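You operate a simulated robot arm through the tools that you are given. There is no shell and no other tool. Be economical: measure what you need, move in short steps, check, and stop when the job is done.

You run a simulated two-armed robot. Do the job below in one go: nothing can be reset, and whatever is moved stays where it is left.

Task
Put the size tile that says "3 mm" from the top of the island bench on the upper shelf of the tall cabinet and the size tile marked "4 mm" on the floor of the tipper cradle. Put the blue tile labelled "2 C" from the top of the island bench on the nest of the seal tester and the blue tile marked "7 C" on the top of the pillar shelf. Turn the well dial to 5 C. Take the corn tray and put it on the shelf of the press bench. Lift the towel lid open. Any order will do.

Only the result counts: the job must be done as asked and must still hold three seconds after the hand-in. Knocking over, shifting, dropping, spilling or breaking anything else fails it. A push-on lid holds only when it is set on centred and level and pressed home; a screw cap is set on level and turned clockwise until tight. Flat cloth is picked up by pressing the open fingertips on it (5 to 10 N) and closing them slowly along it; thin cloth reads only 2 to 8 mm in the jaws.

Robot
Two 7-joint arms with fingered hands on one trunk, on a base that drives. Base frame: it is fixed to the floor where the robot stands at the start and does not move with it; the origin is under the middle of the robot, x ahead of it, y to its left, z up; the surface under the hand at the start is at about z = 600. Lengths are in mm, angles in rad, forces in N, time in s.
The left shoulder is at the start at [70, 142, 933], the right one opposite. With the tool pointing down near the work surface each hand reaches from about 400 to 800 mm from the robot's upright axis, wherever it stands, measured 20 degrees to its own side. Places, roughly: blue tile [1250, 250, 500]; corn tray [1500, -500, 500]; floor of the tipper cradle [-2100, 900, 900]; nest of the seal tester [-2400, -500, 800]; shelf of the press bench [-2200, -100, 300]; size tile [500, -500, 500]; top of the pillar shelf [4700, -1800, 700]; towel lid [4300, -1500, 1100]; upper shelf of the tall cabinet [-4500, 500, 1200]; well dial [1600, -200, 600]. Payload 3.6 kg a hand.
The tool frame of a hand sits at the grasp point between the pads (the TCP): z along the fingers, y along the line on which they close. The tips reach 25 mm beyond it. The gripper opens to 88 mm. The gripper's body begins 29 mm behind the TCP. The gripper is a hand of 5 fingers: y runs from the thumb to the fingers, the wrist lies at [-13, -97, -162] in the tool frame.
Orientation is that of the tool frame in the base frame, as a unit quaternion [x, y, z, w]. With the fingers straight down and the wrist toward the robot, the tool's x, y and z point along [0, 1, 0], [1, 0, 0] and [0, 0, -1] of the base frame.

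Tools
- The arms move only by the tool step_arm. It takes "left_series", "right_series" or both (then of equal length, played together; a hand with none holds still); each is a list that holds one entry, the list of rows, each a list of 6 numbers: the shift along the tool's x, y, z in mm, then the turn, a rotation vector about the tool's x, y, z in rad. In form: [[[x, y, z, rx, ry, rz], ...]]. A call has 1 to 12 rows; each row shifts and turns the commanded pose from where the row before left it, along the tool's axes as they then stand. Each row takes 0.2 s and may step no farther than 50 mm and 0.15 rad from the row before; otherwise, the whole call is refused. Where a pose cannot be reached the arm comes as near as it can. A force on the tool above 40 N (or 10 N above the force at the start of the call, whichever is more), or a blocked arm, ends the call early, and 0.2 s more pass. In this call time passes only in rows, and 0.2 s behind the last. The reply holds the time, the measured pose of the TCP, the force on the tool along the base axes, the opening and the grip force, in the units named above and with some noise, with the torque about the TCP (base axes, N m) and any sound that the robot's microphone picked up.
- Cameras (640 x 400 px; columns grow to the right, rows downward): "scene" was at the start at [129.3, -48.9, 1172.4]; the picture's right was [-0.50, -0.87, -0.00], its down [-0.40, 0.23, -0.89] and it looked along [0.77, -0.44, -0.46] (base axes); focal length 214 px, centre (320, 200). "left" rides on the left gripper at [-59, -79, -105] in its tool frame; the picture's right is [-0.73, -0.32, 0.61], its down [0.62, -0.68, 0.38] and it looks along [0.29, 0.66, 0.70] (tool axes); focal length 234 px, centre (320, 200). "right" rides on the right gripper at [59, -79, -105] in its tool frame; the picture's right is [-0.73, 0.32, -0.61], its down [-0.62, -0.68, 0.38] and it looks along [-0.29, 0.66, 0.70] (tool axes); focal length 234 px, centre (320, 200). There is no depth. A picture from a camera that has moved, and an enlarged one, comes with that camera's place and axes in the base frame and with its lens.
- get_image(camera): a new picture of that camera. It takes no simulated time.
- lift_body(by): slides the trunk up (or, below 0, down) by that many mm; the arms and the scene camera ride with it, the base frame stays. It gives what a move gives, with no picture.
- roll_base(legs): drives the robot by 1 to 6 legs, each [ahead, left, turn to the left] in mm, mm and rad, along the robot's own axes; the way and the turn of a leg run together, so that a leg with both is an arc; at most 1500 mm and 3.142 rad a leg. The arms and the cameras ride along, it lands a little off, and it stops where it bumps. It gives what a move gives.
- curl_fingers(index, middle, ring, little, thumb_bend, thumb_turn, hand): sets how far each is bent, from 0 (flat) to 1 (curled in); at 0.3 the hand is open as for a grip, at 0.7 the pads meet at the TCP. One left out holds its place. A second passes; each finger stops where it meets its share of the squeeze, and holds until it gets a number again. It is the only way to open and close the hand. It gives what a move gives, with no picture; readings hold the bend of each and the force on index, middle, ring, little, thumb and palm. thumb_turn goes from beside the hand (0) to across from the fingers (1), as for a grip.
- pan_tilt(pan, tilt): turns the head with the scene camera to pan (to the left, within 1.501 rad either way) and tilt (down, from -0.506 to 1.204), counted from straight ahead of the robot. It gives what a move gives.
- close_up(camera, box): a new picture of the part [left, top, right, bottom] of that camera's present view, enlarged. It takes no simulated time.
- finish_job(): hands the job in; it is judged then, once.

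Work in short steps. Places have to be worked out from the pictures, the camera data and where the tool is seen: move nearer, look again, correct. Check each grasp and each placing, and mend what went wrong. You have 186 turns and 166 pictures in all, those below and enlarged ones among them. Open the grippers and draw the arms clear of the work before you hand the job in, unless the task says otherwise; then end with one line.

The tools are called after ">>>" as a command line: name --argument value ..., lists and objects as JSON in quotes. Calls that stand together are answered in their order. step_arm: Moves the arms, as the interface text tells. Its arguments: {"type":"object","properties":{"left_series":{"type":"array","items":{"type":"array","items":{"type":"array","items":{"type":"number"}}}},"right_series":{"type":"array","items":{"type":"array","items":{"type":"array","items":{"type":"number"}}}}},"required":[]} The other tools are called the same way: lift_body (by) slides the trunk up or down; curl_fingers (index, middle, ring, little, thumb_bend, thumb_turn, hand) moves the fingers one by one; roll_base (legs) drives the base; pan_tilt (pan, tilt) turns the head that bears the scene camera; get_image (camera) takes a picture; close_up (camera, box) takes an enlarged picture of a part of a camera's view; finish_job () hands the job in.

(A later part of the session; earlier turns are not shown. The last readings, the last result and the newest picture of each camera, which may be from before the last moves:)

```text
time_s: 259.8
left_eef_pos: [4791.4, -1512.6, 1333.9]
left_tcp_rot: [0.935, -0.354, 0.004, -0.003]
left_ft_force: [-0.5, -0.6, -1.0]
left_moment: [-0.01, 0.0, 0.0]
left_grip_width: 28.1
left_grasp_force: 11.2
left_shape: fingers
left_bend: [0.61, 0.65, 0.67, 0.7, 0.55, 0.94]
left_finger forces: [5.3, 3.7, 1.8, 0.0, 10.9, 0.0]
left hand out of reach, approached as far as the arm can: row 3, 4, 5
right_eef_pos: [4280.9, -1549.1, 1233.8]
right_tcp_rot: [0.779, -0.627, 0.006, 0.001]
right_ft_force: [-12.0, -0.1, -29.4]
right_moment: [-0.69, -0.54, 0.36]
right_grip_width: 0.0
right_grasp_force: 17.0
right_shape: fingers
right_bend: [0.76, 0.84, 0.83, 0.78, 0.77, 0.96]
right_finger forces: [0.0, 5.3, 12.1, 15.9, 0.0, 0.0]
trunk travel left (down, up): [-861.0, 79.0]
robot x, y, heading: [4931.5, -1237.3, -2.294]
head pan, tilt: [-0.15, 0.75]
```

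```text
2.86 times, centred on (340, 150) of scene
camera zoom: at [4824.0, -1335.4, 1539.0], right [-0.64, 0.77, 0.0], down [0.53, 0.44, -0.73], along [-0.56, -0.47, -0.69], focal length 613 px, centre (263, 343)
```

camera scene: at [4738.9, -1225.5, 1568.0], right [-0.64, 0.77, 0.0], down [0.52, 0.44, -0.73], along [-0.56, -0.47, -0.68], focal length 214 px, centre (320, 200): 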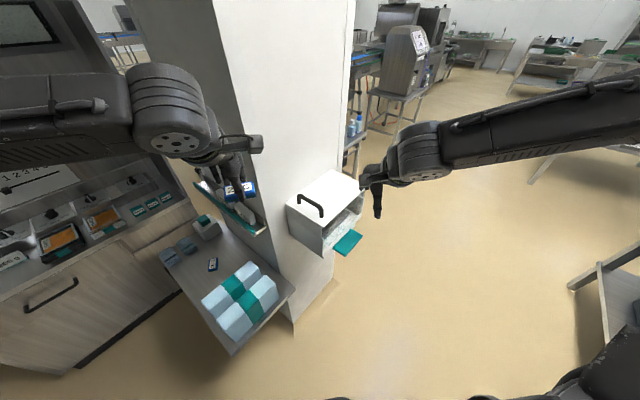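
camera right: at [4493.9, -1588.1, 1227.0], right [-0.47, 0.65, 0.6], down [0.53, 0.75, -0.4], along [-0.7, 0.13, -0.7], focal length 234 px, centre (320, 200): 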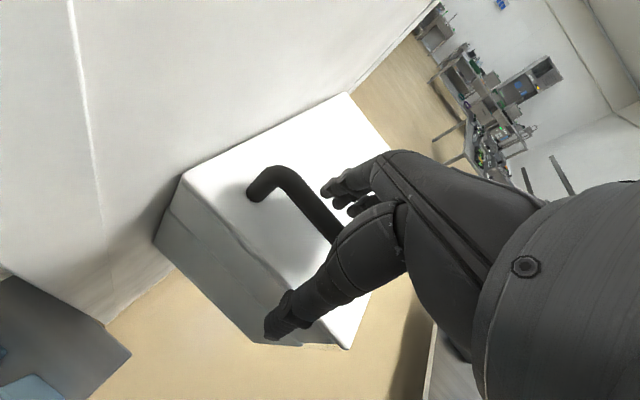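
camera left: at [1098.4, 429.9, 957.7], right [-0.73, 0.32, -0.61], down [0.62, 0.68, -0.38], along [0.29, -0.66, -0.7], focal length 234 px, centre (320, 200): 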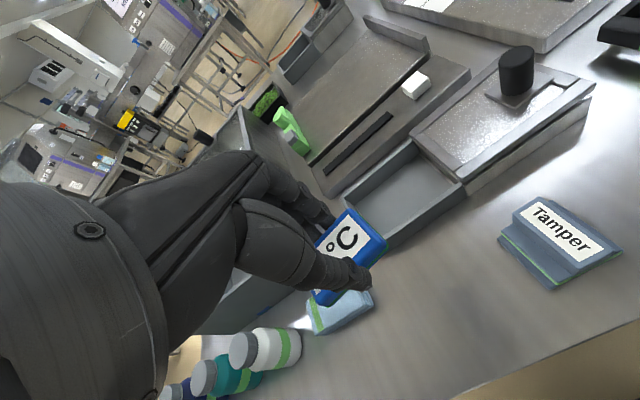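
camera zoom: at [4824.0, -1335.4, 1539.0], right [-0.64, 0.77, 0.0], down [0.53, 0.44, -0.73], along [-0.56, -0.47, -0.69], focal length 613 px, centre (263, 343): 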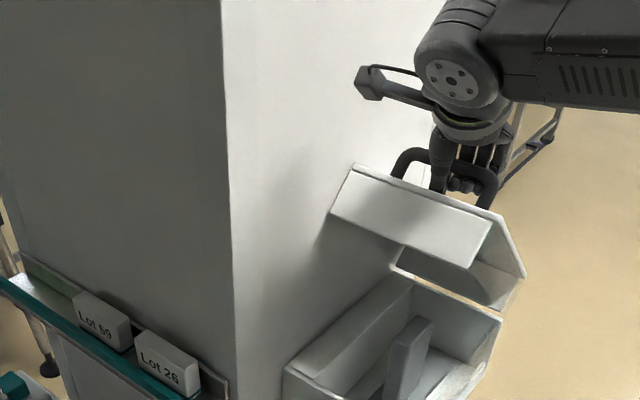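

About 45° open and forces are low. Continue the arc.

>>> step_arm --right_series '[[[-3, 12, -5, 0, 0, 0], [-3, 12, -5, 0, 0, 0], [-3, 12, -4, 0, 0, 0], [-3, 12, -3, 0, 0, 0], [-3, 12, -2, 0, 0, 0], [-3, 12, -1, 0, 0, 0], [-3, 12, 0, 0, 0, 0]]]'

>>> close_up --camera "scene" --box '[280, 60, 440, 200]'

```text
time_s: 260.9
left_eef_pos: [4795.6, -1513.5, 1333.0]
left_tcp_rot: [0.935, -0.354, 0.002, -0.002]
left_ft_force: [-0.2, 1.3, 0.1]
left_moment: [-0.04, 0.04, -0.01]
left_grip_width: 28.2
left_grasp_force: 10.3
left_shape: fingers
left_bend: [0.61, 0.65, 0.67, 0.7, 0.55, 0.94]
left_finger forces: [5.3, 3.6, 1.9, 0.0, 10.8, 0.1]
right_eef_pos: [4230.6, -1546.5, 1250.0]
right_tcp_rot: [0.779, -0.627, 0.006, -0.003]
right_ft_force: [-7.2, -5.0, -36.6]
right_moment: [-0.95, -0.45, 0.26]
right_grip_width: 0.1
right_grasp_force: 19.0
right_shape: fingers
right_bend: [0.76, 0.85, 0.84, 0.77, 0.77, 0.96]
right_finger forces: [0.0, 4.1, 12.7, 20.6, 0.0, 0.1]
trunk travel left (down, up): [-861.0, 79.0]
robot x, y, heading: [4932.9, -1242.3, -2.294]
head pan, tilt: [-0.15, 0.75]
stopped in row 5 (right hand): the force on the tool passed its limit at 43 N (the readings are from after the stop); the commanded pose is now the measured one
```

```text
2.86 times, centred on (360, 130) of scene
camera zoom: at [4827.5, -1337.1, 1539.3], right [-0.64, 0.77, 0.0], down [0.53, 0.44, -0.73], along [-0.56, -0.47, -0.69], focal length 613 px, centre (206, 400)
```

zoom: 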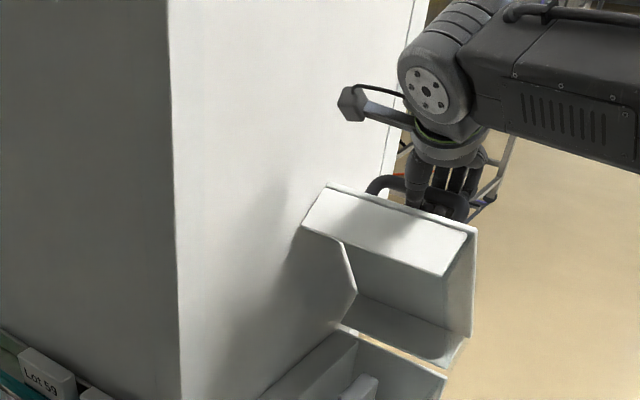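

About 60° open. The arc is now flat; I continue westward and slightly down.

>>> step_arm --right_series '[[[-2, 8, 3, 0, 0, 0], [-3, 12, 0, 0, 0, 0], [-3, 12, 1, 0, 0, 0], [-3, 12, 2, 0, 0, 0], [-3, 12, 3, 0, 0, 0], [-3, 12, 3, 0, 0, 0]]]'

>>> close_up --camera "scene" --box '[280, 60, 440, 200]'

```text
time_s: 262.4
left_eef_pos: [4802.9, -1521.2, 1332.2]
left_tcp_rot: [0.937, -0.351, 0.001, -0.004]
left_ft_force: [0.0, -0.2, -0.9]
left_moment: [-0.04, 0.03, -0.01]
left_grip_width: 28.1
left_grasp_force: 10.7
left_shape: fingers
left_bend: [0.61, 0.65, 0.67, 0.7, 0.55, 0.94]
left_finger forces: [5.2, 3.8, 1.7, 0.0, 10.8, 0.0]
right_eef_pos: [4188.2, -1535.2, 1248.1]
right_tcp_rot: [0.786, -0.618, 0.007, 0.006]
right_ft_force: [-0.3, -37.7, -2.2]
right_moment: [0.33, 0.04, -0.5]
right_grip_width: 0.2
right_grasp_force: 19.2
right_shape: fingers
right_bend: [0.76, 0.85, 0.86, 0.79, 0.77, 0.96]
right_finger forces: [0.0, 0.0, 37.3, 1.8, 0.0, 0.0]
right hand out of reach, approached as far as the arm can: row 2, 3, 4, 5, 6
trunk travel left (down, up): [-861.0, 79.0]
robot x, y, heading: [4931.2, -1241.4, -2.288]
head pan, tilt: [-0.15, 0.75]
stopped in row 6 (right hand): the force on the tool passed its limit at 48 N (the readings are from after the stop); the commanded pose is now the measured one
```

```text
2.86 times, centred on (360, 130) of scene
camera zoom: at [4834.7, -1344.0, 1539.4], right [-0.65, 0.76, 0.0], down [0.52, 0.45, -0.73], along [-0.56, -0.47, -0.69], focal length 613 px, centre (206, 400)
```

zoom: 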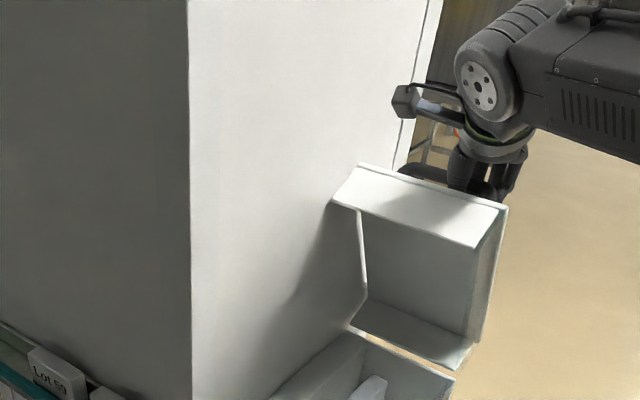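

The arm is at its limit, so I carry the hand west with the base instead.

>>> roll_base --legs '[[30, -15, 0], [25, -30, 0]]'

>>> close_up --camera "scene" --box '[280, 60, 440, 200]'

```text
time_s: 263.7
left_eef_pos: [4738.2, -1523.3, 1335.5]
left_tcp_rot: [0.936, -0.353, -0.001, 0.002]
left_ft_force: [0.7, -0.1, 0.0]
left_moment: [0.03, 0.02, 0.02]
left_grip_width: 28.2
left_grasp_force: 11.0
left_shape: fingers
left_bend: [0.61, 0.65, 0.67, 0.7, 0.55, 0.94]
left_finger forces: [5.3, 3.7, 1.9, 0.0, 10.9, 0.0]
right_eef_pos: [4120.4, -1531.5, 1250.5]
right_tcp_rot: [0.782, -0.623, 0.003, 0.006]
right_ft_force: [5.2, 7.3, -19.4]
right_moment: [-0.38, 0.17, -0.03]
right_grip_width: 0.2
right_grasp_force: 10.1
right_shape: fingers
right_bend: [0.76, 0.83, 0.81, 0.79, 0.77, 0.96]
right_finger forces: [0.0, 7.0, 10.1, 2.7, 1.5, 0.0]
trunk travel left (down, up): [-861.0, 79.0]
robot x, y, heading: [4862.8, -1250.2, -2.295]
head pan, tilt: [-0.15, 0.75]
```

```text
2.86 times, centred on (360, 130) of scene
camera zoom: at [4772.6, -1345.1, 1540.3], right [-0.64, 0.76, 0.0], down [0.52, 0.44, -0.73], along [-0.56, -0.47, -0.68], focal length 613 px, centre (206, 400)
```

zoom: 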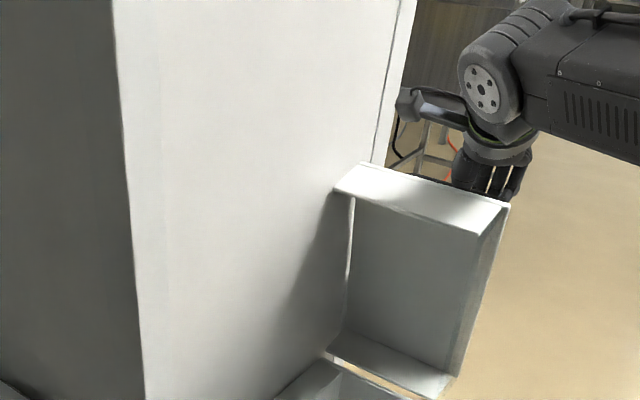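

Nearly vertical. Another 35 mm west with the base, lowering slightly.

>>> roll_base --legs '[[24, -26, 0]]'

>>> lift_body --by -10

>>> close_up --camera "scene" --box '[280, 60, 440, 200]'

```text
time_s: 265.0
left_eef_pos: [4694.6, -1523.5, 1335.6]
left_tcp_rot: [0.936, -0.352, 0.002, -0.001]
left_ft_force: [0.1, 0.1, -0.2]
left_moment: [-0.01, -0.02, -0.01]
left_grip_width: 27.9
left_grasp_force: 11.1
left_shape: fingers
left_bend: [0.61, 0.65, 0.67, 0.7, 0.55, 0.94]
left_finger forces: [5.3, 3.6, 1.8, 0.1, 10.8, 0.0]
right_eef_pos: [4078.4, -1531.6, 1240.2]
right_tcp_rot: [0.782, -0.623, 0.007, -0.004]
right_ft_force: [6.4, 3.8, -19.0]
right_moment: [-0.29, 0.19, -0.05]
right_grip_width: 0.1
right_grasp_force: 11.8
right_shape: fingers
right_bend: [0.76, 0.83, 0.8, 0.79, 0.76, 0.96]
right_finger forces: [0.0, 10.7, 8.7, 2.6, 1.6, 0.0]
trunk travel left (down, up): [-861.0, 79.0]
robot x, y, heading: [4823.0, -1248.9, -2.294]
head pan, tilt: [-0.15, 0.75]
stopped in leg 1: the force on the tool passed its limit at 42 N (the readings are from after the stop); the commanded pose is now the measured one
```

```text
time_s: 265.6
left_eef_pos: [4696.0, -1524.2, 1325.9]
left_tcp_rot: [0.936, -0.352, 0.002, -0.001]
left_ft_force: [-0.1, 0.8, 0.0]
left_moment: [-0.02, -0.01, 0.02]
left_grip_width: 28.3
left_grasp_force: 11.3
left_shape: fingers
left_bend: [0.61, 0.65, 0.67, 0.7, 0.55, 0.94]
left_finger forces: [5.3, 3.7, 1.8, 0.1, 10.8, 0.1]
right_eef_pos: [4080.2, -1531.6, 1233.1]
right_tcp_rot: [0.782, -0.623, 0.008, 0.0]
right_ft_force: [0.5, 0.5, -0.9]
right_moment: [0.01, 0.0, 0.01]
right_grip_width: 0.0
right_grasp_force: 0.3
right_shape: fingers
right_bend: [0.76, 0.85, 0.82, 0.8, 0.76, 0.96]
right_finger forces: [0.0, 0.4, 0.0, 0.0, 0.1, 0.1]
trunk travel left (down, up): [-851.0, 89.0]
robot x, y, heading: [4824.9, -1251.6, -2.292]
head pan, tilt: [-0.15, 0.75]
```

```text
2.86 times, centred on (360, 130) of scene
camera zoom: at [4728.2, -1346.0, 1530.1], right [-0.64, 0.76, 0.0], down [0.52, 0.44, -0.73], along [-0.56, -0.47, -0.68], focal length 613 px, centre (206, 400)
```

zoom: 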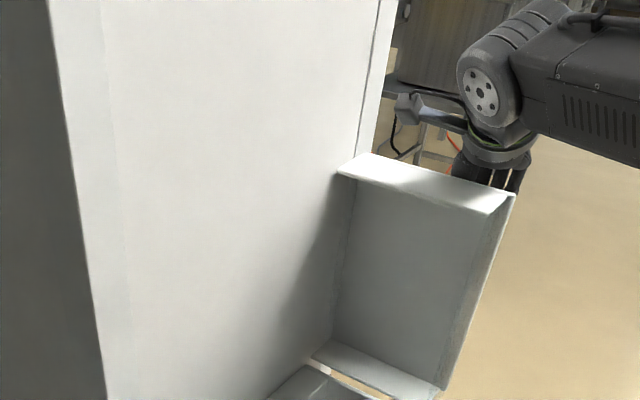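

The lid has gone past vertical and rests on its own with no load. I open the fingers (thumb only part-way so it doesn't push the lid) and lift straight up.

>>> curl_fingers --hand "right" --index 0.35 --middle 0.35 --ring 0.35 --little 0.35 --thumb_bend 0.55

>>> lift_body --by 80

>>> get_image --camera "scene"

>>> get_image --camera "right"

```text
time_s: 266.6
left_eef_pos: [4697.1, -1522.7, 1325.8]
left_tcp_rot: [0.936, -0.352, 0.002, 0.0]
left_ft_force: [0.2, 0.3, -0.1]
left_moment: [-0.02, 0.01, 0.02]
left_grip_width: 28.0
left_grasp_force: 10.8
left_shape: fingers
left_bend: [0.61, 0.65, 0.67, 0.7, 0.55, 0.94]
left_finger forces: [5.3, 3.7, 1.8, 0.0, 10.8, 0.1]
right_eef_pos: [4080.5, -1531.1, 1232.7]
right_tcp_rot: [0.782, -0.623, 0.007, 0.0]
right_ft_force: [0.1, 0.4, -1.0]
right_moment: [0.01, 0.0, 0.01]
right_grip_width: 52.1
right_grasp_force: 0.1
right_shape: fingers
right_bend: [0.35, 0.35, 0.35, 0.35, 0.55, 0.97]
right_finger forces: [0.0, 0.0, 0.0, 0.1, 0.2, 0.1]
trunk travel left (down, up): [-851.0, 89.0]
robot x, y, heading: [4826.2, -1251.6, -2.296]
head pan, tilt: [-0.15, 0.75]
```

```text
time_s: 267.7
left_eef_pos: [4696.9, -1524.4, 1403.8]
left_tcp_rot: [0.936, -0.351, 0.001, -0.001]
left_ft_force: [-0.6, 0.0, -0.2]
left_moment: [-0.05, 0.03, -0.01]
left_grip_width: 28.1
left_grasp_force: 10.4
left_shape: fingers
left_bend: [0.61, 0.65, 0.67, 0.7, 0.55, 0.94]
left_finger forces: [5.3, 3.8, 1.8, 0.1, 10.7, 0.1]
right_eef_pos: [4081.8, -1530.6, 1312.6]
right_tcp_rot: [0.782, -0.623, 0.007, -0.001]
right_ft_force: [-0.5, -0.3, -0.1]
right_moment: [-0.04, 0.0, -0.02]
right_grip_width: 52.3
right_grasp_force: 0.1
right_shape: fingers
right_bend: [0.35, 0.35, 0.35, 0.35, 0.55, 0.98]
right_finger forces: [0.1, 0.0, 0.1, 0.0, 0.0, 0.1]
trunk travel left (down, up): [-931.0, 9.0]
robot x, y, heading: [4825.8, -1251.2, -2.286]
head pan, tilt: [-0.15, 0.75]
```

```text
57 pictures are left
camera scene: at [4729.5, -1345.8, 1610.0], right [-0.64, 0.76, 0.0], down [0.52, 0.44, -0.73], along [-0.56, -0.47, -0.68], focal length 214 px, centre (320, 200)
```

scene: 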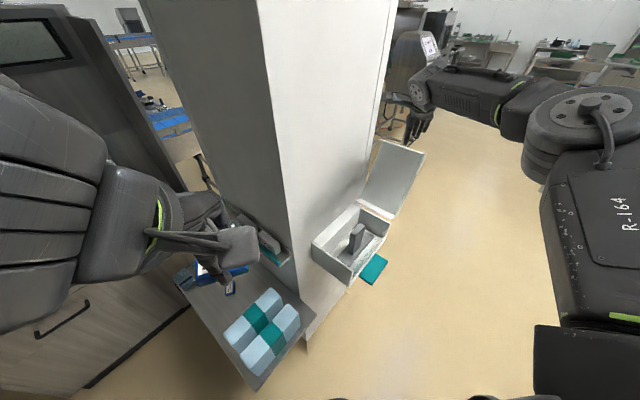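

```text
56 pictures are left
camera right: at [4169.9, -1570.2, 1419.7], right [-0.48, 0.64, 0.6], down [0.53, 0.76, -0.38], along [-0.7, 0.13, -0.7], focal length 234 px, centre (320, 200)
```

right: 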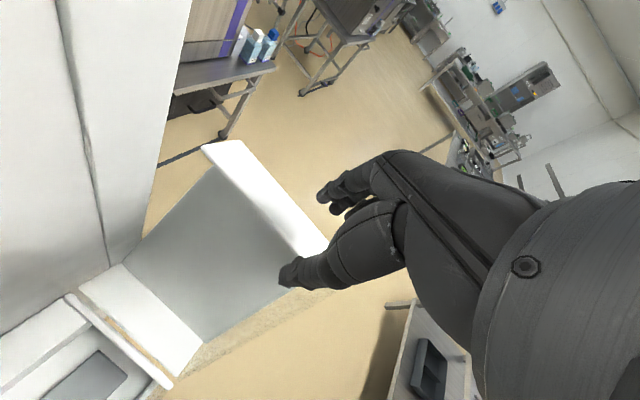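

The lid stands open beyond vertical. I retreat north, turn west and drive back to the east end of the island bench.

>>> roll_base --legs '[[-262, -231, 0], [0, 0, -0.85], [1400, 0, 0], [1000, 0, 0], [0, -480, 0]]'

>>> pan_tilt --pan 0.0 --tilt 0.75

>>> get_image --camera "scene"

```text
time_s: 285.9
left_eef_pos: [2161.6, -535.9, 1405.3]
left_tcp_rot: [0.715, -0.699, 0.0, -0.001]
left_ft_force: [-0.3, -0.9, 0.3]
left_moment: [0.01, 0.01, 0.0]
left_grip_width: 27.9
left_grasp_force: 11.1
left_shape: fingers
left_bend: [0.61, 0.65, 0.67, 0.7, 0.55, 0.94]
left_finger forces: [5.3, 3.5, 1.8, 0.1, 10.7, 0.1]
right_eef_pos: [1738.9, -87.9, 1313.2]
right_tcp_rot: [-0.466, 0.885, -0.005, -0.002]
right_ft_force: [0.5, -1.0, 0.8]
right_moment: [0.0, 0.01, 0.01]
right_grip_width: 51.9
right_grasp_force: 0.1
right_shape: fingers
right_bend: [0.35, 0.35, 0.35, 0.35, 0.55, 0.98]
right_finger forces: [0.0, 0.0, 0.0, 0.0, 0.1, 0.1]
trunk travel left (down, up): [-931.0, 9.0]
robot x, y, heading: [2451.6, -444.7, -3.114]
head pan, tilt: [-0.15, 0.75]
```

```text
time_s: 286.6
left_eef_pos: [2161.9, -534.6, 1405.2]
left_tcp_rot: [0.716, -0.698, 0.001, -0.001]
left_ft_force: [0.4, -1.0, -0.7]
left_moment: [0.0, -0.02, 0.0]
left_grip_width: 27.7
left_grasp_force: 10.6
left_shape: fingers
left_bend: [0.61, 0.65, 0.67, 0.7, 0.55, 0.94]
left_finger forces: [5.3, 3.7, 1.8, 0.0, 10.8, 0.0]
right_eef_pos: [1740.4, -86.2, 1314.1]
right_tcp_rot: [-0.465, 0.885, -0.007, -0.003]
right_ft_force: [1.3, -0.3, -0.7]
right_moment: [-0.04, 0.01, -0.03]
right_grip_width: 52.4
right_grasp_force: 0.1
right_shape: fingers
right_bend: [0.35, 0.35, 0.35, 0.35, 0.55, 0.98]
right_finger forces: [0.1, 0.1, 0.1, 0.0, 0.0, 0.1]
trunk travel left (down, up): [-931.0, 9.0]
robot x, y, heading: [2452.5, -447.6, -3.115]
head pan, tilt: [0.0, 0.75]
```

```text
55 pictures are left
camera scene: at [2316.4, -451.3, 1610.0], right [-0.02, 1.0, 0.0], down [0.68, 0.02, -0.73], along [-0.73, -0.02, -0.68], focal length 214 px, centre (320, 200)
```

scene: 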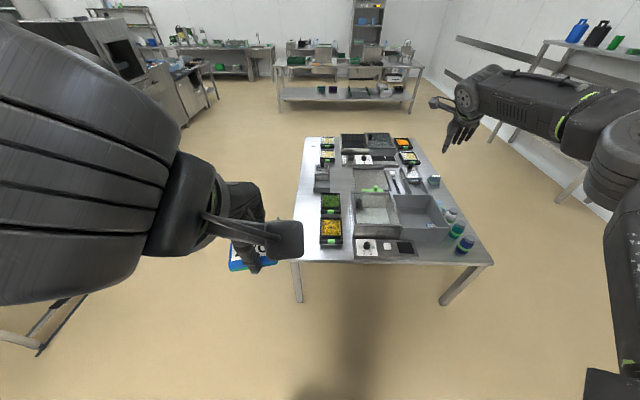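

>>> close_up --camera "scene" --box '[300, 180, 440, 275]'

```text
4.21 times, centred on (370, 228) of scene
camera zoom: at [2316.4, -451.3, 1610.0], right [-0.02, 1.0, 0.0], down [0.68, 0.02, -0.73], along [-0.73, -0.02, -0.68], focal length 903 px, centre (110, 84)
```

zoom: 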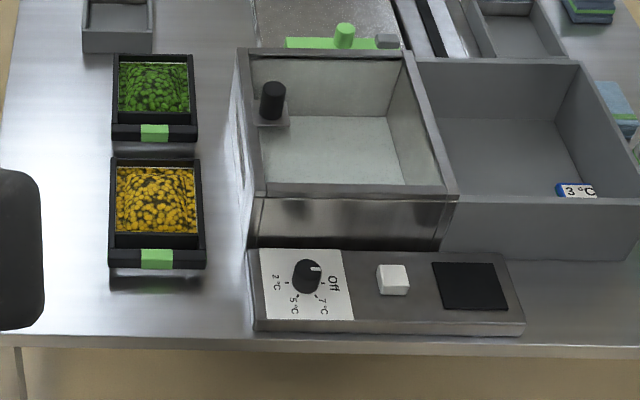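

The dial panel is at the bench's east end (knob ≈(1638,−219)), and the corn tray's green handle is at about (1608,−409). I drive nearer, lower the trunk and bring the right hand back.

>>> step_arm --right_series '[[[20, -35, 0, 0, 0, -0.13], [20, -35, 0, 0, 0, -0.13], [20, -35, 0, 0, 0, -0.13], [20, -35, 0, 0, 0, -0.13], [20, -35, 0, 0, 0, -0.13]]]'

>>> roll_base --legs '[[270, -75, 0]]'

>>> lift_body --by -440

>>> get_image --camera "scene"

```text
time_s: 287.8
left_eef_pos: [2163.2, -533.5, 1406.1]
left_tcp_rot: [0.716, -0.698, 0.001, 0.001]
left_ft_force: [-0.4, 1.1, -0.8]
left_moment: [0.05, 0.03, 0.0]
left_grip_width: 28.3
left_grasp_force: 10.2
left_shape: fingers
left_bend: [0.61, 0.65, 0.67, 0.7, 0.55, 0.94]
left_finger forces: [5.4, 3.6, 1.9, 0.0, 10.7, 0.1]
right_eef_pos: [1870.1, -240.1, 1317.1]
right_tcp_rot: [0.725, -0.689, 0.004, 0.005]
right_ft_force: [-0.7, -1.1, 0.0]
right_moment: [-0.02, -0.02, -0.04]
right_grip_width: 52.1
right_grasp_force: 0.1
right_shape: fingers
right_bend: [0.35, 0.35, 0.35, 0.35, 0.55, 0.98]
right_finger forces: [0.0, 0.1, 0.1, 0.0, 0.0, 0.0]
trunk travel left (down, up): [-931.0, 9.0]
robot x, y, heading: [2449.0, -443.9, -3.119]
head pan, tilt: [0.0, 0.75]
```

```text
time_s: 289.8
left_eef_pos: [1893.4, -466.2, 1406.8]
left_tcp_rot: [0.716, -0.698, -0.001, 0.001]
left_ft_force: [-0.6, -0.3, -0.9]
left_moment: [0.02, 0.0, 0.05]
left_grip_width: 27.9
left_grasp_force: 10.8
left_shape: fingers
left_bend: [0.61, 0.65, 0.67, 0.7, 0.55, 0.94]
left_finger forces: [5.3, 3.6, 1.8, 0.0, 10.7, 0.1]
right_eef_pos: [1600.5, -171.5, 1317.2]
right_tcp_rot: [0.724, -0.69, 0.003, 0.005]
right_ft_force: [0.7, 0.6, 0.4]
right_moment: [0.02, 0.03, -0.02]
right_grip_width: 52.5
right_grasp_force: 0.0
right_shape: fingers
right_bend: [0.35, 0.35, 0.35, 0.35, 0.55, 0.98]
right_finger forces: [0.1, 0.0, 0.0, 0.1, 0.0, 0.0]
trunk travel left (down, up): [-931.0, 9.0]
robot x, y, heading: [2175.5, -371.9, -3.12]
head pan, tilt: [0.0, 0.75]
```

```text
refused: -440 is not a number from -400 to 400
```

```text
53 pictures are left
camera scene: at [2048.9, -382.7, 1610.4], right [-0.02, 1.0, 0.0], down [0.68, 0.02, -0.73], along [-0.73, -0.02, -0.68], focal length 214 px, centre (320, 200)
```

scene: 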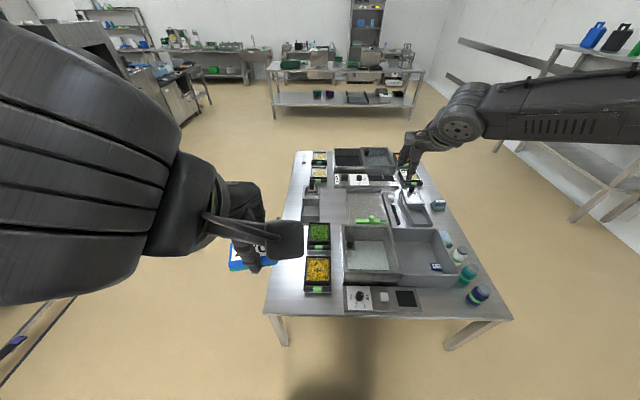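

>>> close_up --camera "scene" --box '[335, 275, 405, 320]'

>>> lift_body --by -400

>>> get_image --camera "right"

```text
8.89 times, centred on (370, 298) of scene
camera zoom: at [2048.9, -382.7, 1610.4], right [-0.02, 1.0, 0.0], down [0.68, 0.02, -0.73], along [-0.73, -0.02, -0.68], focal length 1906 px, centre (-124, -667)
```

zoom: 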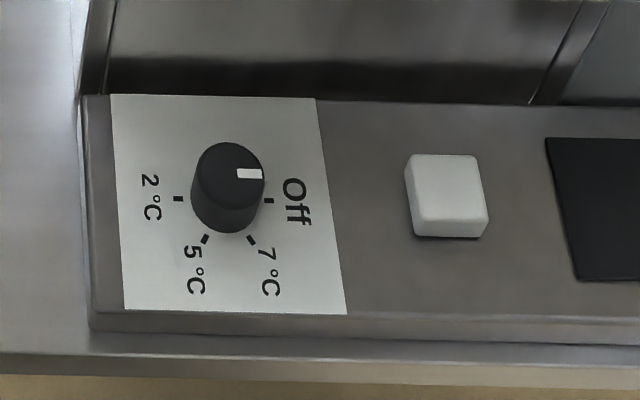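

```text
time_s: 293.6
left_eef_pos: [1890.3, -463.9, 1005.7]
left_tcp_rot: [0.716, -0.698, 0.001, 0.001]
left_ft_force: [-0.8, -0.3, -1.4]
left_moment: [0.01, -0.02, 0.0]
left_grip_width: 27.9
left_grasp_force: 10.7
left_shape: fingers
left_bend: [0.61, 0.65, 0.67, 0.7, 0.55, 0.94]
left_finger forces: [5.3, 3.5, 1.8, 0.0, 10.8, 0.0]
right_eef_pos: [1598.4, -171.2, 914.9]
right_tcp_rot: [0.724, -0.689, 0.005, 0.004]
right_ft_force: [-0.1, 0.4, 0.5]
right_moment: [-0.02, 0.0, 0.02]
right_grip_width: 52.3
right_grasp_force: 0.1
right_shape: fingers
right_bend: [0.35, 0.35, 0.35, 0.35, 0.55, 0.98]
right_finger forces: [0.0, 0.0, 0.0, 0.0, 0.0, 0.0]
trunk travel left (down, up): [-531.0, 409.0]
robot x, y, heading: [2179.3, -378.5, -3.116]
head pan, tilt: [0.0, 0.75]
```

```text
51 pictures are left
camera right: at [1679.6, -224.6, 1021.9], right [-0.36, 0.72, 0.6], down [0.65, 0.65, -0.39], along [-0.67, 0.25, -0.7], focal length 234 px, centre (320, 200)
```

right: 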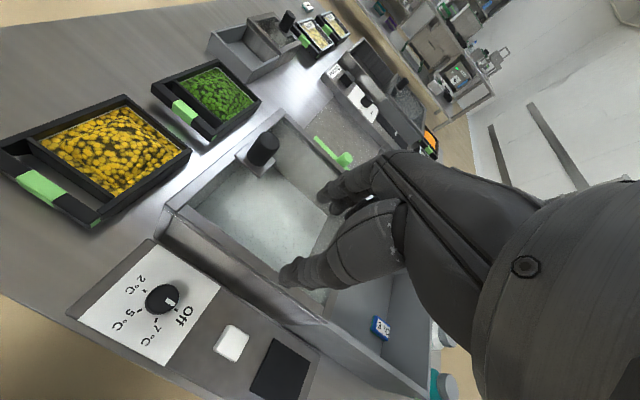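

Clear: the pointer is at "Off" (north), ticks at 0/60/120/180° clockwise for Off/7/5/2 °C, so the knob must turn 120° clockwise from above. The well wall stands right behind (west of) the knob, so I relocate to the south-east corner to work with the hand roughly facing north.

>>> roll_base --legs '[[0, 475, 0], [225, 0, 0], [0, 0, -0.92]]'

>>> lift_body --by -100

>>> get_image --camera "right"

```text
time_s: 300.1
left_eef_pos: [1719.6, -683.2, 1006.0]
left_tcp_rot: [-0.341, 0.94, -0.001, 0.0]
left_ft_force: [-0.5, -0.2, -0.7]
left_moment: [0.0, 0.01, 0.02]
left_grip_width: 28.0
left_grasp_force: 10.6
left_shape: fingers
left_bend: [0.61, 0.65, 0.67, 0.7, 0.55, 0.94]
left_finger forces: [5.2, 3.5, 1.7, 0.0, 10.5, 0.0]
right_eef_pos: [1768.0, -270.7, 915.9]
right_tcp_rot: [-0.352, 0.936, -0.002, -0.006]
right_ft_force: [0.5, 0.3, 0.0]
right_moment: [0.04, -0.03, -0.01]
right_grip_width: 52.0
right_grasp_force: 0.0
right_shape: fingers
right_bend: [0.35, 0.35, 0.35, 0.35, 0.55, 0.98]
right_finger forces: [0.0, 0.1, 0.1, 0.0, 0.0, 0.1]
trunk travel left (down, up): [-531.0, 409.0]
robot x, y, heading: [1967.4, -852.7, 2.268]
head pan, tilt: [0.0, 0.75]
```

```text
time_s: 301.4
left_eef_pos: [1719.8, -683.6, 904.9]
left_tcp_rot: [-0.341, 0.94, -0.002, -0.001]
left_ft_force: [0.1, 0.6, -0.4]
left_moment: [0.03, 0.01, -0.01]
left_grip_width: 28.0
left_grasp_force: 9.8
left_shape: fingers
left_bend: [0.61, 0.65, 0.67, 0.7, 0.55, 0.94]
left_finger forces: [5.2, 3.6, 1.6, 0.1, 10.5, 0.0]
right_eef_pos: [1767.7, -270.3, 815.8]
right_tcp_rot: [-0.352, 0.936, -0.002, -0.006]
right_ft_force: [0.0, 0.7, -0.1]
right_moment: [0.01, 0.01, 0.02]
right_grip_width: 52.3
right_grasp_force: 0.0
right_shape: fingers
right_bend: [0.35, 0.35, 0.35, 0.35, 0.55, 0.98]
right_finger forces: [0.0, 0.1, 0.1, 0.1, 0.0, 0.0]
trunk travel left (down, up): [-431.0, 509.0]
robot x, y, heading: [1967.7, -851.6, 2.27]
head pan, tilt: [0.0, 0.75]
```

```text
50 pictures are left
camera right: at [1777.2, -367.6, 922.0], right [0.34, 0.73, 0.6], down [0.91, -0.11, -0.39], along [-0.22, 0.68, -0.7], focal length 234 px, centre (320, 200)
```

right: 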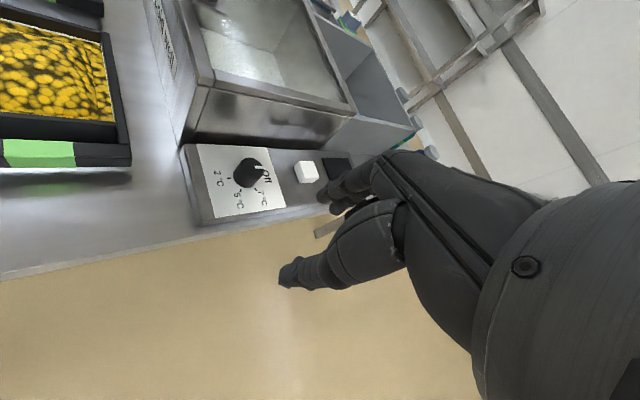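

Knob confirmed at (1640,−219). I preset the fingers to a narrow opening, yaw the hand 0.39 rad and move above the knob.

>>> curl_fingers --hand "right" --index 0.43 --middle 0.43 --ring 0.43 --little 0.43 --thumb_bend 0.42

>>> step_arm --right_series '[[[0, 0, 0, 0, 0, 0.13], [0, 0, 0, 0, 0, 0.13], [0, 0, 0, 0, 0, 0.13], [25, 22, 10, 0, 0, 0], [25, 22, 10, 0, 0, 0], [25, 22, 10, 0, 0, 0], [25, 22, 10, 0, 0, 0]]]'

>>> get_image --camera "right"

```text
time_s: 302.4
left_eef_pos: [1719.2, -682.6, 905.4]
left_tcp_rot: [-0.341, 0.94, -0.001, -0.001]
left_ft_force: [-1.2, -0.2, -0.7]
left_moment: [0.0, 0.0, 0.01]
left_grip_width: 28.0
left_grasp_force: 10.4
left_shape: fingers
left_bend: [0.61, 0.65, 0.67, 0.7, 0.55, 0.94]
left_finger forces: [5.2, 3.5, 1.8, 0.0, 10.5, 0.1]
right_eef_pos: [1768.6, -270.2, 815.0]
right_tcp_rot: [-0.352, 0.936, -0.003, -0.008]
right_ft_force: [0.5, -0.5, 0.2]
right_moment: [0.0, 0.02, 0.01]
right_grip_width: 58.0
right_grasp_force: 0.2
right_shape: fingers
right_bend: [0.43, 0.43, 0.43, 0.43, 0.42, 0.98]
right_finger forces: [0.1, 0.0, 0.0, 0.0, 0.1, 0.0]
trunk travel left (down, up): [-431.0, 509.0]
robot x, y, heading: [1968.2, -851.2, 2.262]
head pan, tilt: [0.0, 0.75]
```

```text
time_s: 304.0
left_eef_pos: [1719.2, -682.1, 905.3]
left_tcp_rot: [-0.34, 0.94, -0.001, -0.001]
left_ft_force: [-0.1, -0.5, -0.8]
left_moment: [-0.01, -0.01, 0.02]
left_grip_width: 27.8
left_grasp_force: 10.9
left_shape: fingers
left_bend: [0.61, 0.65, 0.67, 0.7, 0.55, 0.94]
left_finger forces: [5.3, 3.6, 1.7, 0.0, 10.6, 0.0]
right_eef_pos: [1705.5, -236.4, 790.9]
right_tcp_rot: [-0.163, 0.987, -0.004, -0.006]
right_ft_force: [0.7, 0.3, -0.2]
right_moment: [0.0, 0.01, 0.01]
right_grip_width: 57.7
right_grasp_force: 0.1
right_shape: fingers
right_bend: [0.43, 0.43, 0.43, 0.43, 0.42, 0.98]
right_finger forces: [0.0, 0.0, 0.1, 0.0, 0.0, 0.0]
right hand out of reach, approached as far as the arm can: row 6, 7
trunk travel left (down, up): [-431.0, 509.0]
robot x, y, heading: [1965.3, -856.8, 2.264]
head pan, tilt: [0.0, 0.75]
```

```text
49 pictures are left
camera right: at [1676.4, -329.1, 898.0], right [0.59, 0.55, 0.6], down [0.81, -0.45, -0.39], along [0.06, 0.71, -0.7], focal length 234 px, centre (320, 200)
```

right: 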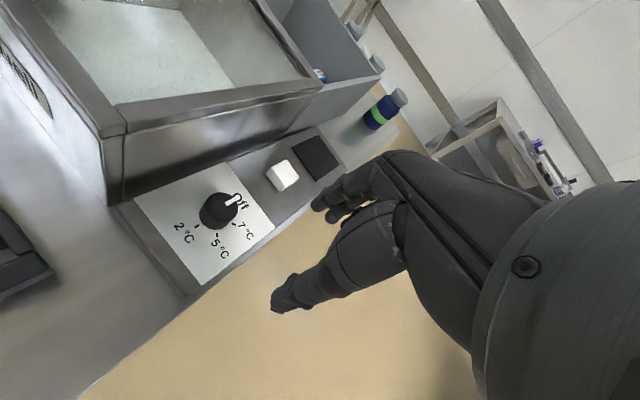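

The right arm resists clockwise yaw there; it prefers the target reached from the south. I raise the trunk for clearance and relocate to the south side, heading ~99°.

>>> lift_body --by 120

>>> roll_base --legs '[[-60, 0, 0], [0, 0, -0.53], [0, 470, 0]]'

>>> step_arm --right_series '[[[0, 0, 0, 0, 0, -0.13], [0, 0, 0, 0, 0, -0.13], [0, 0, 0, 0, 0, -0.13]]]'

```text
time_s: 305.5
left_eef_pos: [1719.7, -682.0, 1024.8]
left_tcp_rot: [-0.342, 0.94, -0.002, 0.0]
left_ft_force: [-1.4, -0.5, -0.1]
left_moment: [-0.02, 0.01, 0.03]
left_grip_width: 27.7
left_grasp_force: 10.6
left_shape: fingers
left_bend: [0.61, 0.65, 0.67, 0.7, 0.55, 0.94]
left_finger forces: [5.1, 3.6, 1.7, 0.0, 10.6, 0.1]
right_eef_pos: [1704.4, -236.3, 911.7]
right_tcp_rot: [-0.164, 0.986, -0.004, -0.006]
right_ft_force: [0.1, 0.2, 0.3]
right_moment: [0.03, -0.04, -0.01]
right_grip_width: 57.7
right_grasp_force: 0.0
right_shape: fingers
right_bend: [0.43, 0.43, 0.43, 0.43, 0.42, 0.98]
right_finger forces: [0.0, 0.1, 0.0, 0.1, 0.1, 0.0]
trunk travel left (down, up): [-551.0, 389.0]
robot x, y, heading: [1970.5, -853.0, 2.265]
head pan, tilt: [0.0, 0.75]
```

```text
time_s: 310.5
left_eef_pos: [1415.8, -688.8, 1025.3]
left_tcp_rot: [-0.07, 0.998, -0.001, -0.001]
left_ft_force: [0.0, -0.3, -1.0]
left_moment: [0.01, -0.02, 0.0]
left_grip_width: 27.6
left_grasp_force: 10.4
left_shape: fingers
left_bend: [0.61, 0.65, 0.67, 0.7, 0.55, 0.94]
left_finger forces: [5.2, 3.6, 1.7, 0.0, 10.4, 0.0]
right_eef_pos: [1637.6, -303.6, 911.7]
right_tcp_rot: [0.112, 0.994, -0.003, -0.006]
right_ft_force: [0.5, -0.1, -0.4]
right_moment: [-0.03, -0.03, -0.06]
right_grip_width: 58.2
right_grasp_force: 0.1
right_shape: fingers
right_bend: [0.43, 0.43, 0.43, 0.43, 0.42, 0.98]
right_finger forces: [0.0, 0.0, 0.0, 0.0, 0.1, 0.0]
trunk travel left (down, up): [-551.0, 389.0]
robot x, y, heading: [1538.3, -969.3, 1.714]
head pan, tilt: [0.0, 0.75]
```

```text
time_s: 311.3
left_eef_pos: [1416.0, -689.6, 1025.6]
left_tcp_rot: [-0.071, 0.998, -0.001, -0.001]
left_ft_force: [0.6, 0.5, -0.5]
left_moment: [-0.01, -0.02, 0.0]
left_grip_width: 27.7
left_grasp_force: 10.8
left_shape: fingers
left_bend: [0.61, 0.65, 0.67, 0.7, 0.55, 0.94]
left_finger forces: [5.3, 3.7, 1.8, 0.0, 10.5, 0.0]
right_eef_pos: [1637.3, -302.8, 911.9]
right_tcp_rot: [-0.084, 0.996, 0.0, -0.007]
right_ft_force: [0.3, 0.2, -1.5]
right_moment: [-0.01, 0.01, -0.05]
right_grip_width: 58.0
right_grasp_force: 0.0
right_shape: fingers
right_bend: [0.43, 0.43, 0.43, 0.43, 0.42, 0.98]
right_finger forces: [0.0, 0.0, 0.0, 0.0, 0.1, 0.0]
trunk travel left (down, up): [-551.0, 389.0]
robot x, y, heading: [1532.5, -961.6, 1.712]
head pan, tilt: [0.0, 0.75]
```

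Fine adjustment of the base, then bring the hand above the knob at height with tool y ≈ 115°.

>>> roll_base --legs '[[35, 32, 0]]'

>>> step_arm --right_series '[[[-17, 15, 0, 0, 0, 0], [-17, 15, 0, 0, 0, 0], [-17, 15, 0, 0, 0, 0], [0, 0, 0, 0, 0, -0.13], [0, 0, 0, 0, 0, -0.13]]]'

>>> lift_body --by -120

>>> get_image --camera "right"

```text
time_s: 312.2
left_eef_pos: [1378.9, -660.5, 1025.0]
left_tcp_rot: [-0.07, 0.998, -0.001, 0.0]
left_ft_force: [-0.7, -0.3, 0.7]
left_moment: [0.02, -0.04, -0.03]
left_grip_width: 27.8
left_grasp_force: 10.6
left_shape: fingers
left_bend: [0.61, 0.65, 0.67, 0.7, 0.55, 0.94]
left_finger forces: [5.1, 3.6, 1.7, 0.0, 10.4, 0.0]
right_eef_pos: [1602.3, -272.2, 912.1]
right_tcp_rot: [-0.083, 0.997, 0.0, -0.007]
right_ft_force: [0.3, -0.9, 0.5]
right_moment: [-0.01, 0.02, 0.02]
right_grip_width: 57.6
right_grasp_force: 0.1
right_shape: fingers
right_bend: [0.43, 0.43, 0.43, 0.43, 0.42, 0.98]
right_finger forces: [0.0, 0.1, 0.0, 0.0, 0.1, 0.0]
trunk travel left (down, up): [-551.0, 389.0]
robot x, y, heading: [1502.6, -938.0, 1.702]
head pan, tilt: [0.0, 0.75]
```

```text
time_s: 313.4
left_eef_pos: [1379.8, -658.8, 1025.3]
left_tcp_rot: [-0.07, 0.998, -0.001, 0.0]
left_ft_force: [-0.1, 0.5, 0.9]
left_moment: [0.0, -0.03, 0.01]
left_grip_width: 27.6
left_grasp_force: 9.9
left_shape: fingers
left_bend: [0.61, 0.65, 0.67, 0.7, 0.55, 0.94]
left_finger forces: [5.1, 3.6, 1.7, 0.0, 10.5, 0.0]
right_eef_pos: [1645.6, -220.0, 910.4]
right_tcp_rot: [-0.211, 0.977, 0.0, -0.007]
right_ft_force: [0.2, 0.4, -0.9]
right_moment: [0.0, -0.02, 0.03]
right_grip_width: 58.0
right_grasp_force: 0.0
right_shape: fingers
right_bend: [0.43, 0.43, 0.43, 0.43, 0.42, 0.98]
right_finger forces: [0.0, 0.0, 0.0, 0.0, 0.1, 0.0]
trunk travel left (down, up): [-551.0, 389.0]
robot x, y, heading: [1505.0, -936.9, 1.715]
head pan, tilt: [0.0, 0.75]
```

```text
time_s: 314.9
left_eef_pos: [1380.4, -660.7, 905.1]
left_tcp_rot: [-0.07, 0.998, 0.0, -0.001]
left_ft_force: [0.5, 0.2, 0.1]
left_moment: [-0.03, -0.02, -0.01]
left_grip_width: 27.9
left_grasp_force: 10.5
left_shape: fingers
left_bend: [0.61, 0.65, 0.67, 0.7, 0.55, 0.94]
left_finger forces: [5.2, 3.6, 1.6, 0.0, 10.5, 0.1]
right_eef_pos: [1644.9, -221.1, 790.6]
right_tcp_rot: [-0.211, 0.977, 0.001, -0.007]
right_ft_force: [0.0, -0.1, -0.1]
right_moment: [-0.01, 0.0, -0.04]
right_grip_width: 57.9
right_grasp_force: 0.1
right_shape: fingers
right_bend: [0.43, 0.43, 0.43, 0.43, 0.42, 0.98]
right_finger forces: [0.0, 0.1, 0.1, 0.1, 0.0, 0.1]
trunk travel left (down, up): [-431.0, 509.0]
robot x, y, heading: [1501.1, -935.3, 1.712]
head pan, tilt: [0.0, 0.75]
```

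```text
48 pictures are left
camera right: at [1625.5, -316.5, 895.8], right [0.54, 0.59, 0.6], down [0.84, -0.36, -0.39], along [-0.02, 0.72, -0.7], focal length 234 px, centre (320, 200)
```

right: 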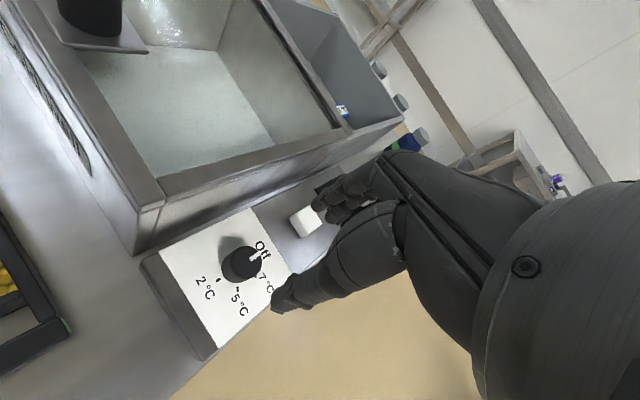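

Reachable now. I lower to TCP ≈715 and refine.

>>> lift_body --by -73

>>> close_up --camera "right" --box '[180, 150, 440, 350]'

```text
time_s: 316.0
left_eef_pos: [1379.5, -659.7, 833.0]
left_tcp_rot: [-0.07, 0.998, 0.0, 0.0]
left_ft_force: [-0.4, -0.3, -0.2]
left_moment: [-0.01, -0.01, 0.0]
left_grip_width: 27.8
left_grasp_force: 10.6
left_shape: fingers
left_bend: [0.61, 0.65, 0.67, 0.7, 0.55, 0.94]
left_finger forces: [5.2, 3.6, 1.7, 0.0, 10.5, 0.1]
right_eef_pos: [1643.9, -219.9, 717.5]
right_tcp_rot: [-0.211, 0.978, 0.0, -0.007]
right_ft_force: [-0.4, 0.1, 0.6]
right_moment: [0.05, 0.01, 0.02]
right_grip_width: 58.0
right_grasp_force: 0.1
right_shape: fingers
right_bend: [0.43, 0.43, 0.43, 0.43, 0.42, 0.98]
right_finger forces: [0.0, 0.1, 0.1, 0.1, 0.0, 0.0]
trunk travel left (down, up): [-358.0, 582.0]
robot x, y, heading: [1500.2, -936.7, 1.709]
head pan, tilt: [0.0, 0.75]
```

```text
2.00 times, centred on (310, 250) of right
camera zoom: at [1625.5, -316.5, 822.9], right [0.54, 0.59, 0.6], down [0.84, -0.36, -0.39], along [-0.02, 0.72, -0.7], focal length 468 px, centre (340, 100)
```

zoom: 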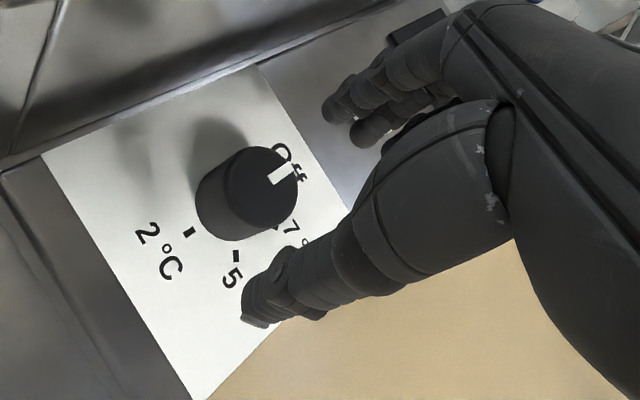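

Knob axis at (1634,−219); I shift 10 mm west and lower 46 mm so the fingertips surround the knob.

>>> step_arm --right_series '[[[9, 4, 0, 0, 0, 0]]]'

>>> lift_body --by -46

>>> close_up --camera "right" --box '[180, 150, 440, 350]'

```text
time_s: 316.4
left_eef_pos: [1379.7, -658.9, 832.0]
left_tcp_rot: [-0.07, 0.998, -0.001, -0.001]
left_ft_force: [0.0, -0.3, 0.6]
left_moment: [-0.02, 0.05, 0.03]
left_grip_width: 27.7
left_grasp_force: 10.9
left_shape: fingers
left_bend: [0.61, 0.65, 0.67, 0.7, 0.55, 0.94]
left_finger forces: [5.2, 3.6, 1.7, 0.1, 10.5, 0.1]
right_eef_pos: [1635.3, -221.2, 717.3]
right_tcp_rot: [-0.21, 0.978, 0.0, -0.007]
right_ft_force: [0.1, 0.6, 0.7]
right_moment: [0.02, 0.0, -0.01]
right_grip_width: 58.0
right_grasp_force: 0.0
right_shape: fingers
right_bend: [0.43, 0.43, 0.43, 0.43, 0.42, 0.98]
right_finger forces: [0.0, 0.1, 0.0, 0.1, 0.1, 0.1]
trunk travel left (down, up): [-358.0, 582.0]
robot x, y, heading: [1503.4, -935.4, 1.709]
head pan, tilt: [0.0, 0.75]
```

```text
time_s: 317.3
left_eef_pos: [1379.7, -658.5, 787.3]
left_tcp_rot: [-0.069, 0.998, -0.001, -0.002]
left_ft_force: [0.3, -0.7, -0.7]
left_moment: [0.01, 0.02, -0.01]
left_grip_width: 27.9
left_grasp_force: 10.3
left_shape: fingers
left_bend: [0.61, 0.65, 0.67, 0.7, 0.55, 0.94]
left_finger forces: [5.2, 3.5, 1.8, 0.0, 10.5, 0.1]
right_eef_pos: [1635.4, -221.1, 671.2]
right_tcp_rot: [-0.211, 0.978, 0.001, -0.007]
right_ft_force: [-1.0, 0.4, -0.7]
right_moment: [0.01, -0.02, -0.03]
right_grip_width: 58.2
right_grasp_force: 0.1
right_shape: fingers
right_bend: [0.43, 0.43, 0.43, 0.43, 0.42, 0.98]
right_finger forces: [0.0, 0.0, 0.0, 0.0, 0.0, 0.0]
trunk travel left (down, up): [-312.0, 628.0]
robot x, y, heading: [1501.4, -937.8, 1.711]
head pan, tilt: [0.0, 0.75]
```

```text
2.00 times, centred on (310, 250) of right
camera zoom: at [1615.9, -317.5, 776.7], right [0.54, 0.59, 0.6], down [0.84, -0.36, -0.39], along [-0.02, 0.72, -0.7], focal length 468 px, centre (340, 100)
```

zoom: 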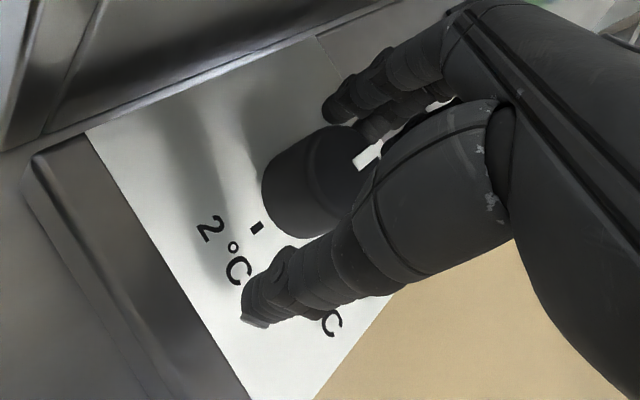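

The knob is between thumb and fingers. I close index, middle, ring and thumb on it.

>>> curl_fingers --hand "right" --index 0.7 --middle 0.7 --ring 0.6 --thumb_bend 0.7

>>> step_arm --right_series '[[[0, 0, 0, 0, 0, 0.1], [0, 0, 0, 0, 0, 0.1], [0, 0, 0, 0, 0, 0.1], [0, 0, 0, 0, 0, 0.1]]]'

>>> close_up --camera "right" --box '[180, 150, 440, 350]'

```text
time_s: 318.3
left_eef_pos: [1379.5, -658.7, 784.9]
left_tcp_rot: [-0.068, 0.998, -0.001, -0.001]
left_ft_force: [0.1, 0.2, 0.1]
left_moment: [0.02, -0.02, -0.02]
left_grip_width: 28.0
left_grasp_force: 10.8
left_shape: fingers
left_bend: [0.61, 0.65, 0.67, 0.7, 0.55, 0.94]
left_finger forces: [5.3, 3.7, 1.7, 0.1, 10.5, 0.0]
right_eef_pos: [1634.3, -220.7, 671.5]
right_tcp_rot: [-0.21, 0.978, -0.001, -0.008]
right_ft_force: [-6.6, 13.8, 4.0]
right_moment: [0.42, 0.18, 0.04]
right_grip_width: 21.9
right_grasp_force: 9.9
right_shape: fingers
right_bend: [0.53, 0.54, 0.6, 0.43, 0.66, 0.97]
right_finger forces: [8.0, 9.0, 0.0, 0.0, 2.4, 0.0]
trunk travel left (down, up): [-312.0, 628.0]
robot x, y, heading: [1505.4, -932.9, 1.711]
head pan, tilt: [0.0, 0.75]
```

```text
time_s: 319.3
left_eef_pos: [1379.7, -659.2, 786.1]
left_tcp_rot: [-0.07, 0.998, -0.002, -0.001]
left_ft_force: [-0.1, -0.5, -0.2]
left_moment: [-0.02, -0.01, 0.01]
left_grip_width: 27.9
left_grasp_force: 9.8
left_shape: fingers
left_bend: [0.61, 0.65, 0.67, 0.7, 0.55, 0.94]
left_finger forces: [5.2, 3.6, 1.8, 0.0, 10.4, 0.1]
right_eef_pos: [1638.2, -223.0, 670.9]
right_tcp_rot: [-0.01, 1.0, -0.001, -0.007]
right_ft_force: [-2.7, 18.2, 5.2]
right_moment: [0.57, 0.09, -0.01]
right_grip_width: 25.7
right_grasp_force: 10.7
right_shape: fingers
right_bend: [0.47, 0.54, 0.6, 0.43, 0.68, 0.96]
right_finger forces: [13.0, 6.5, 0.1, 0.0, 2.0, 0.0]
right hand out of reach, approached as far as the arm can: row 4
trunk travel left (down, up): [-312.0, 628.0]
robot x, y, heading: [1503.7, -938.7, 1.706]
head pan, tilt: [0.0, 0.75]
```

```text
2.00 times, centred on (310, 250) of right
camera zoom: at [1582.6, -303.3, 776.5], right [0.73, 0.34, 0.6], down [0.63, -0.67, -0.39], along [0.27, 0.66, -0.7], focal length 468 px, centre (340, 100)
```

zoom: 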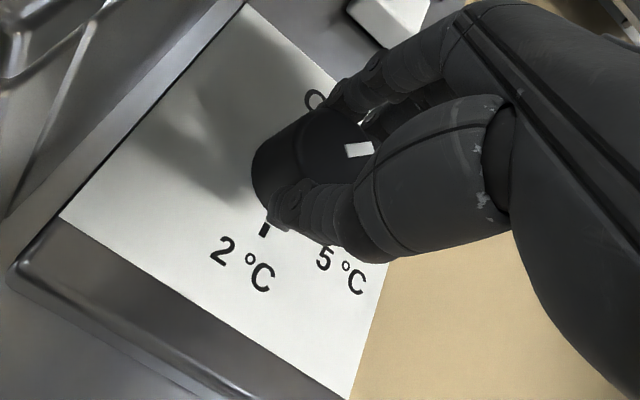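

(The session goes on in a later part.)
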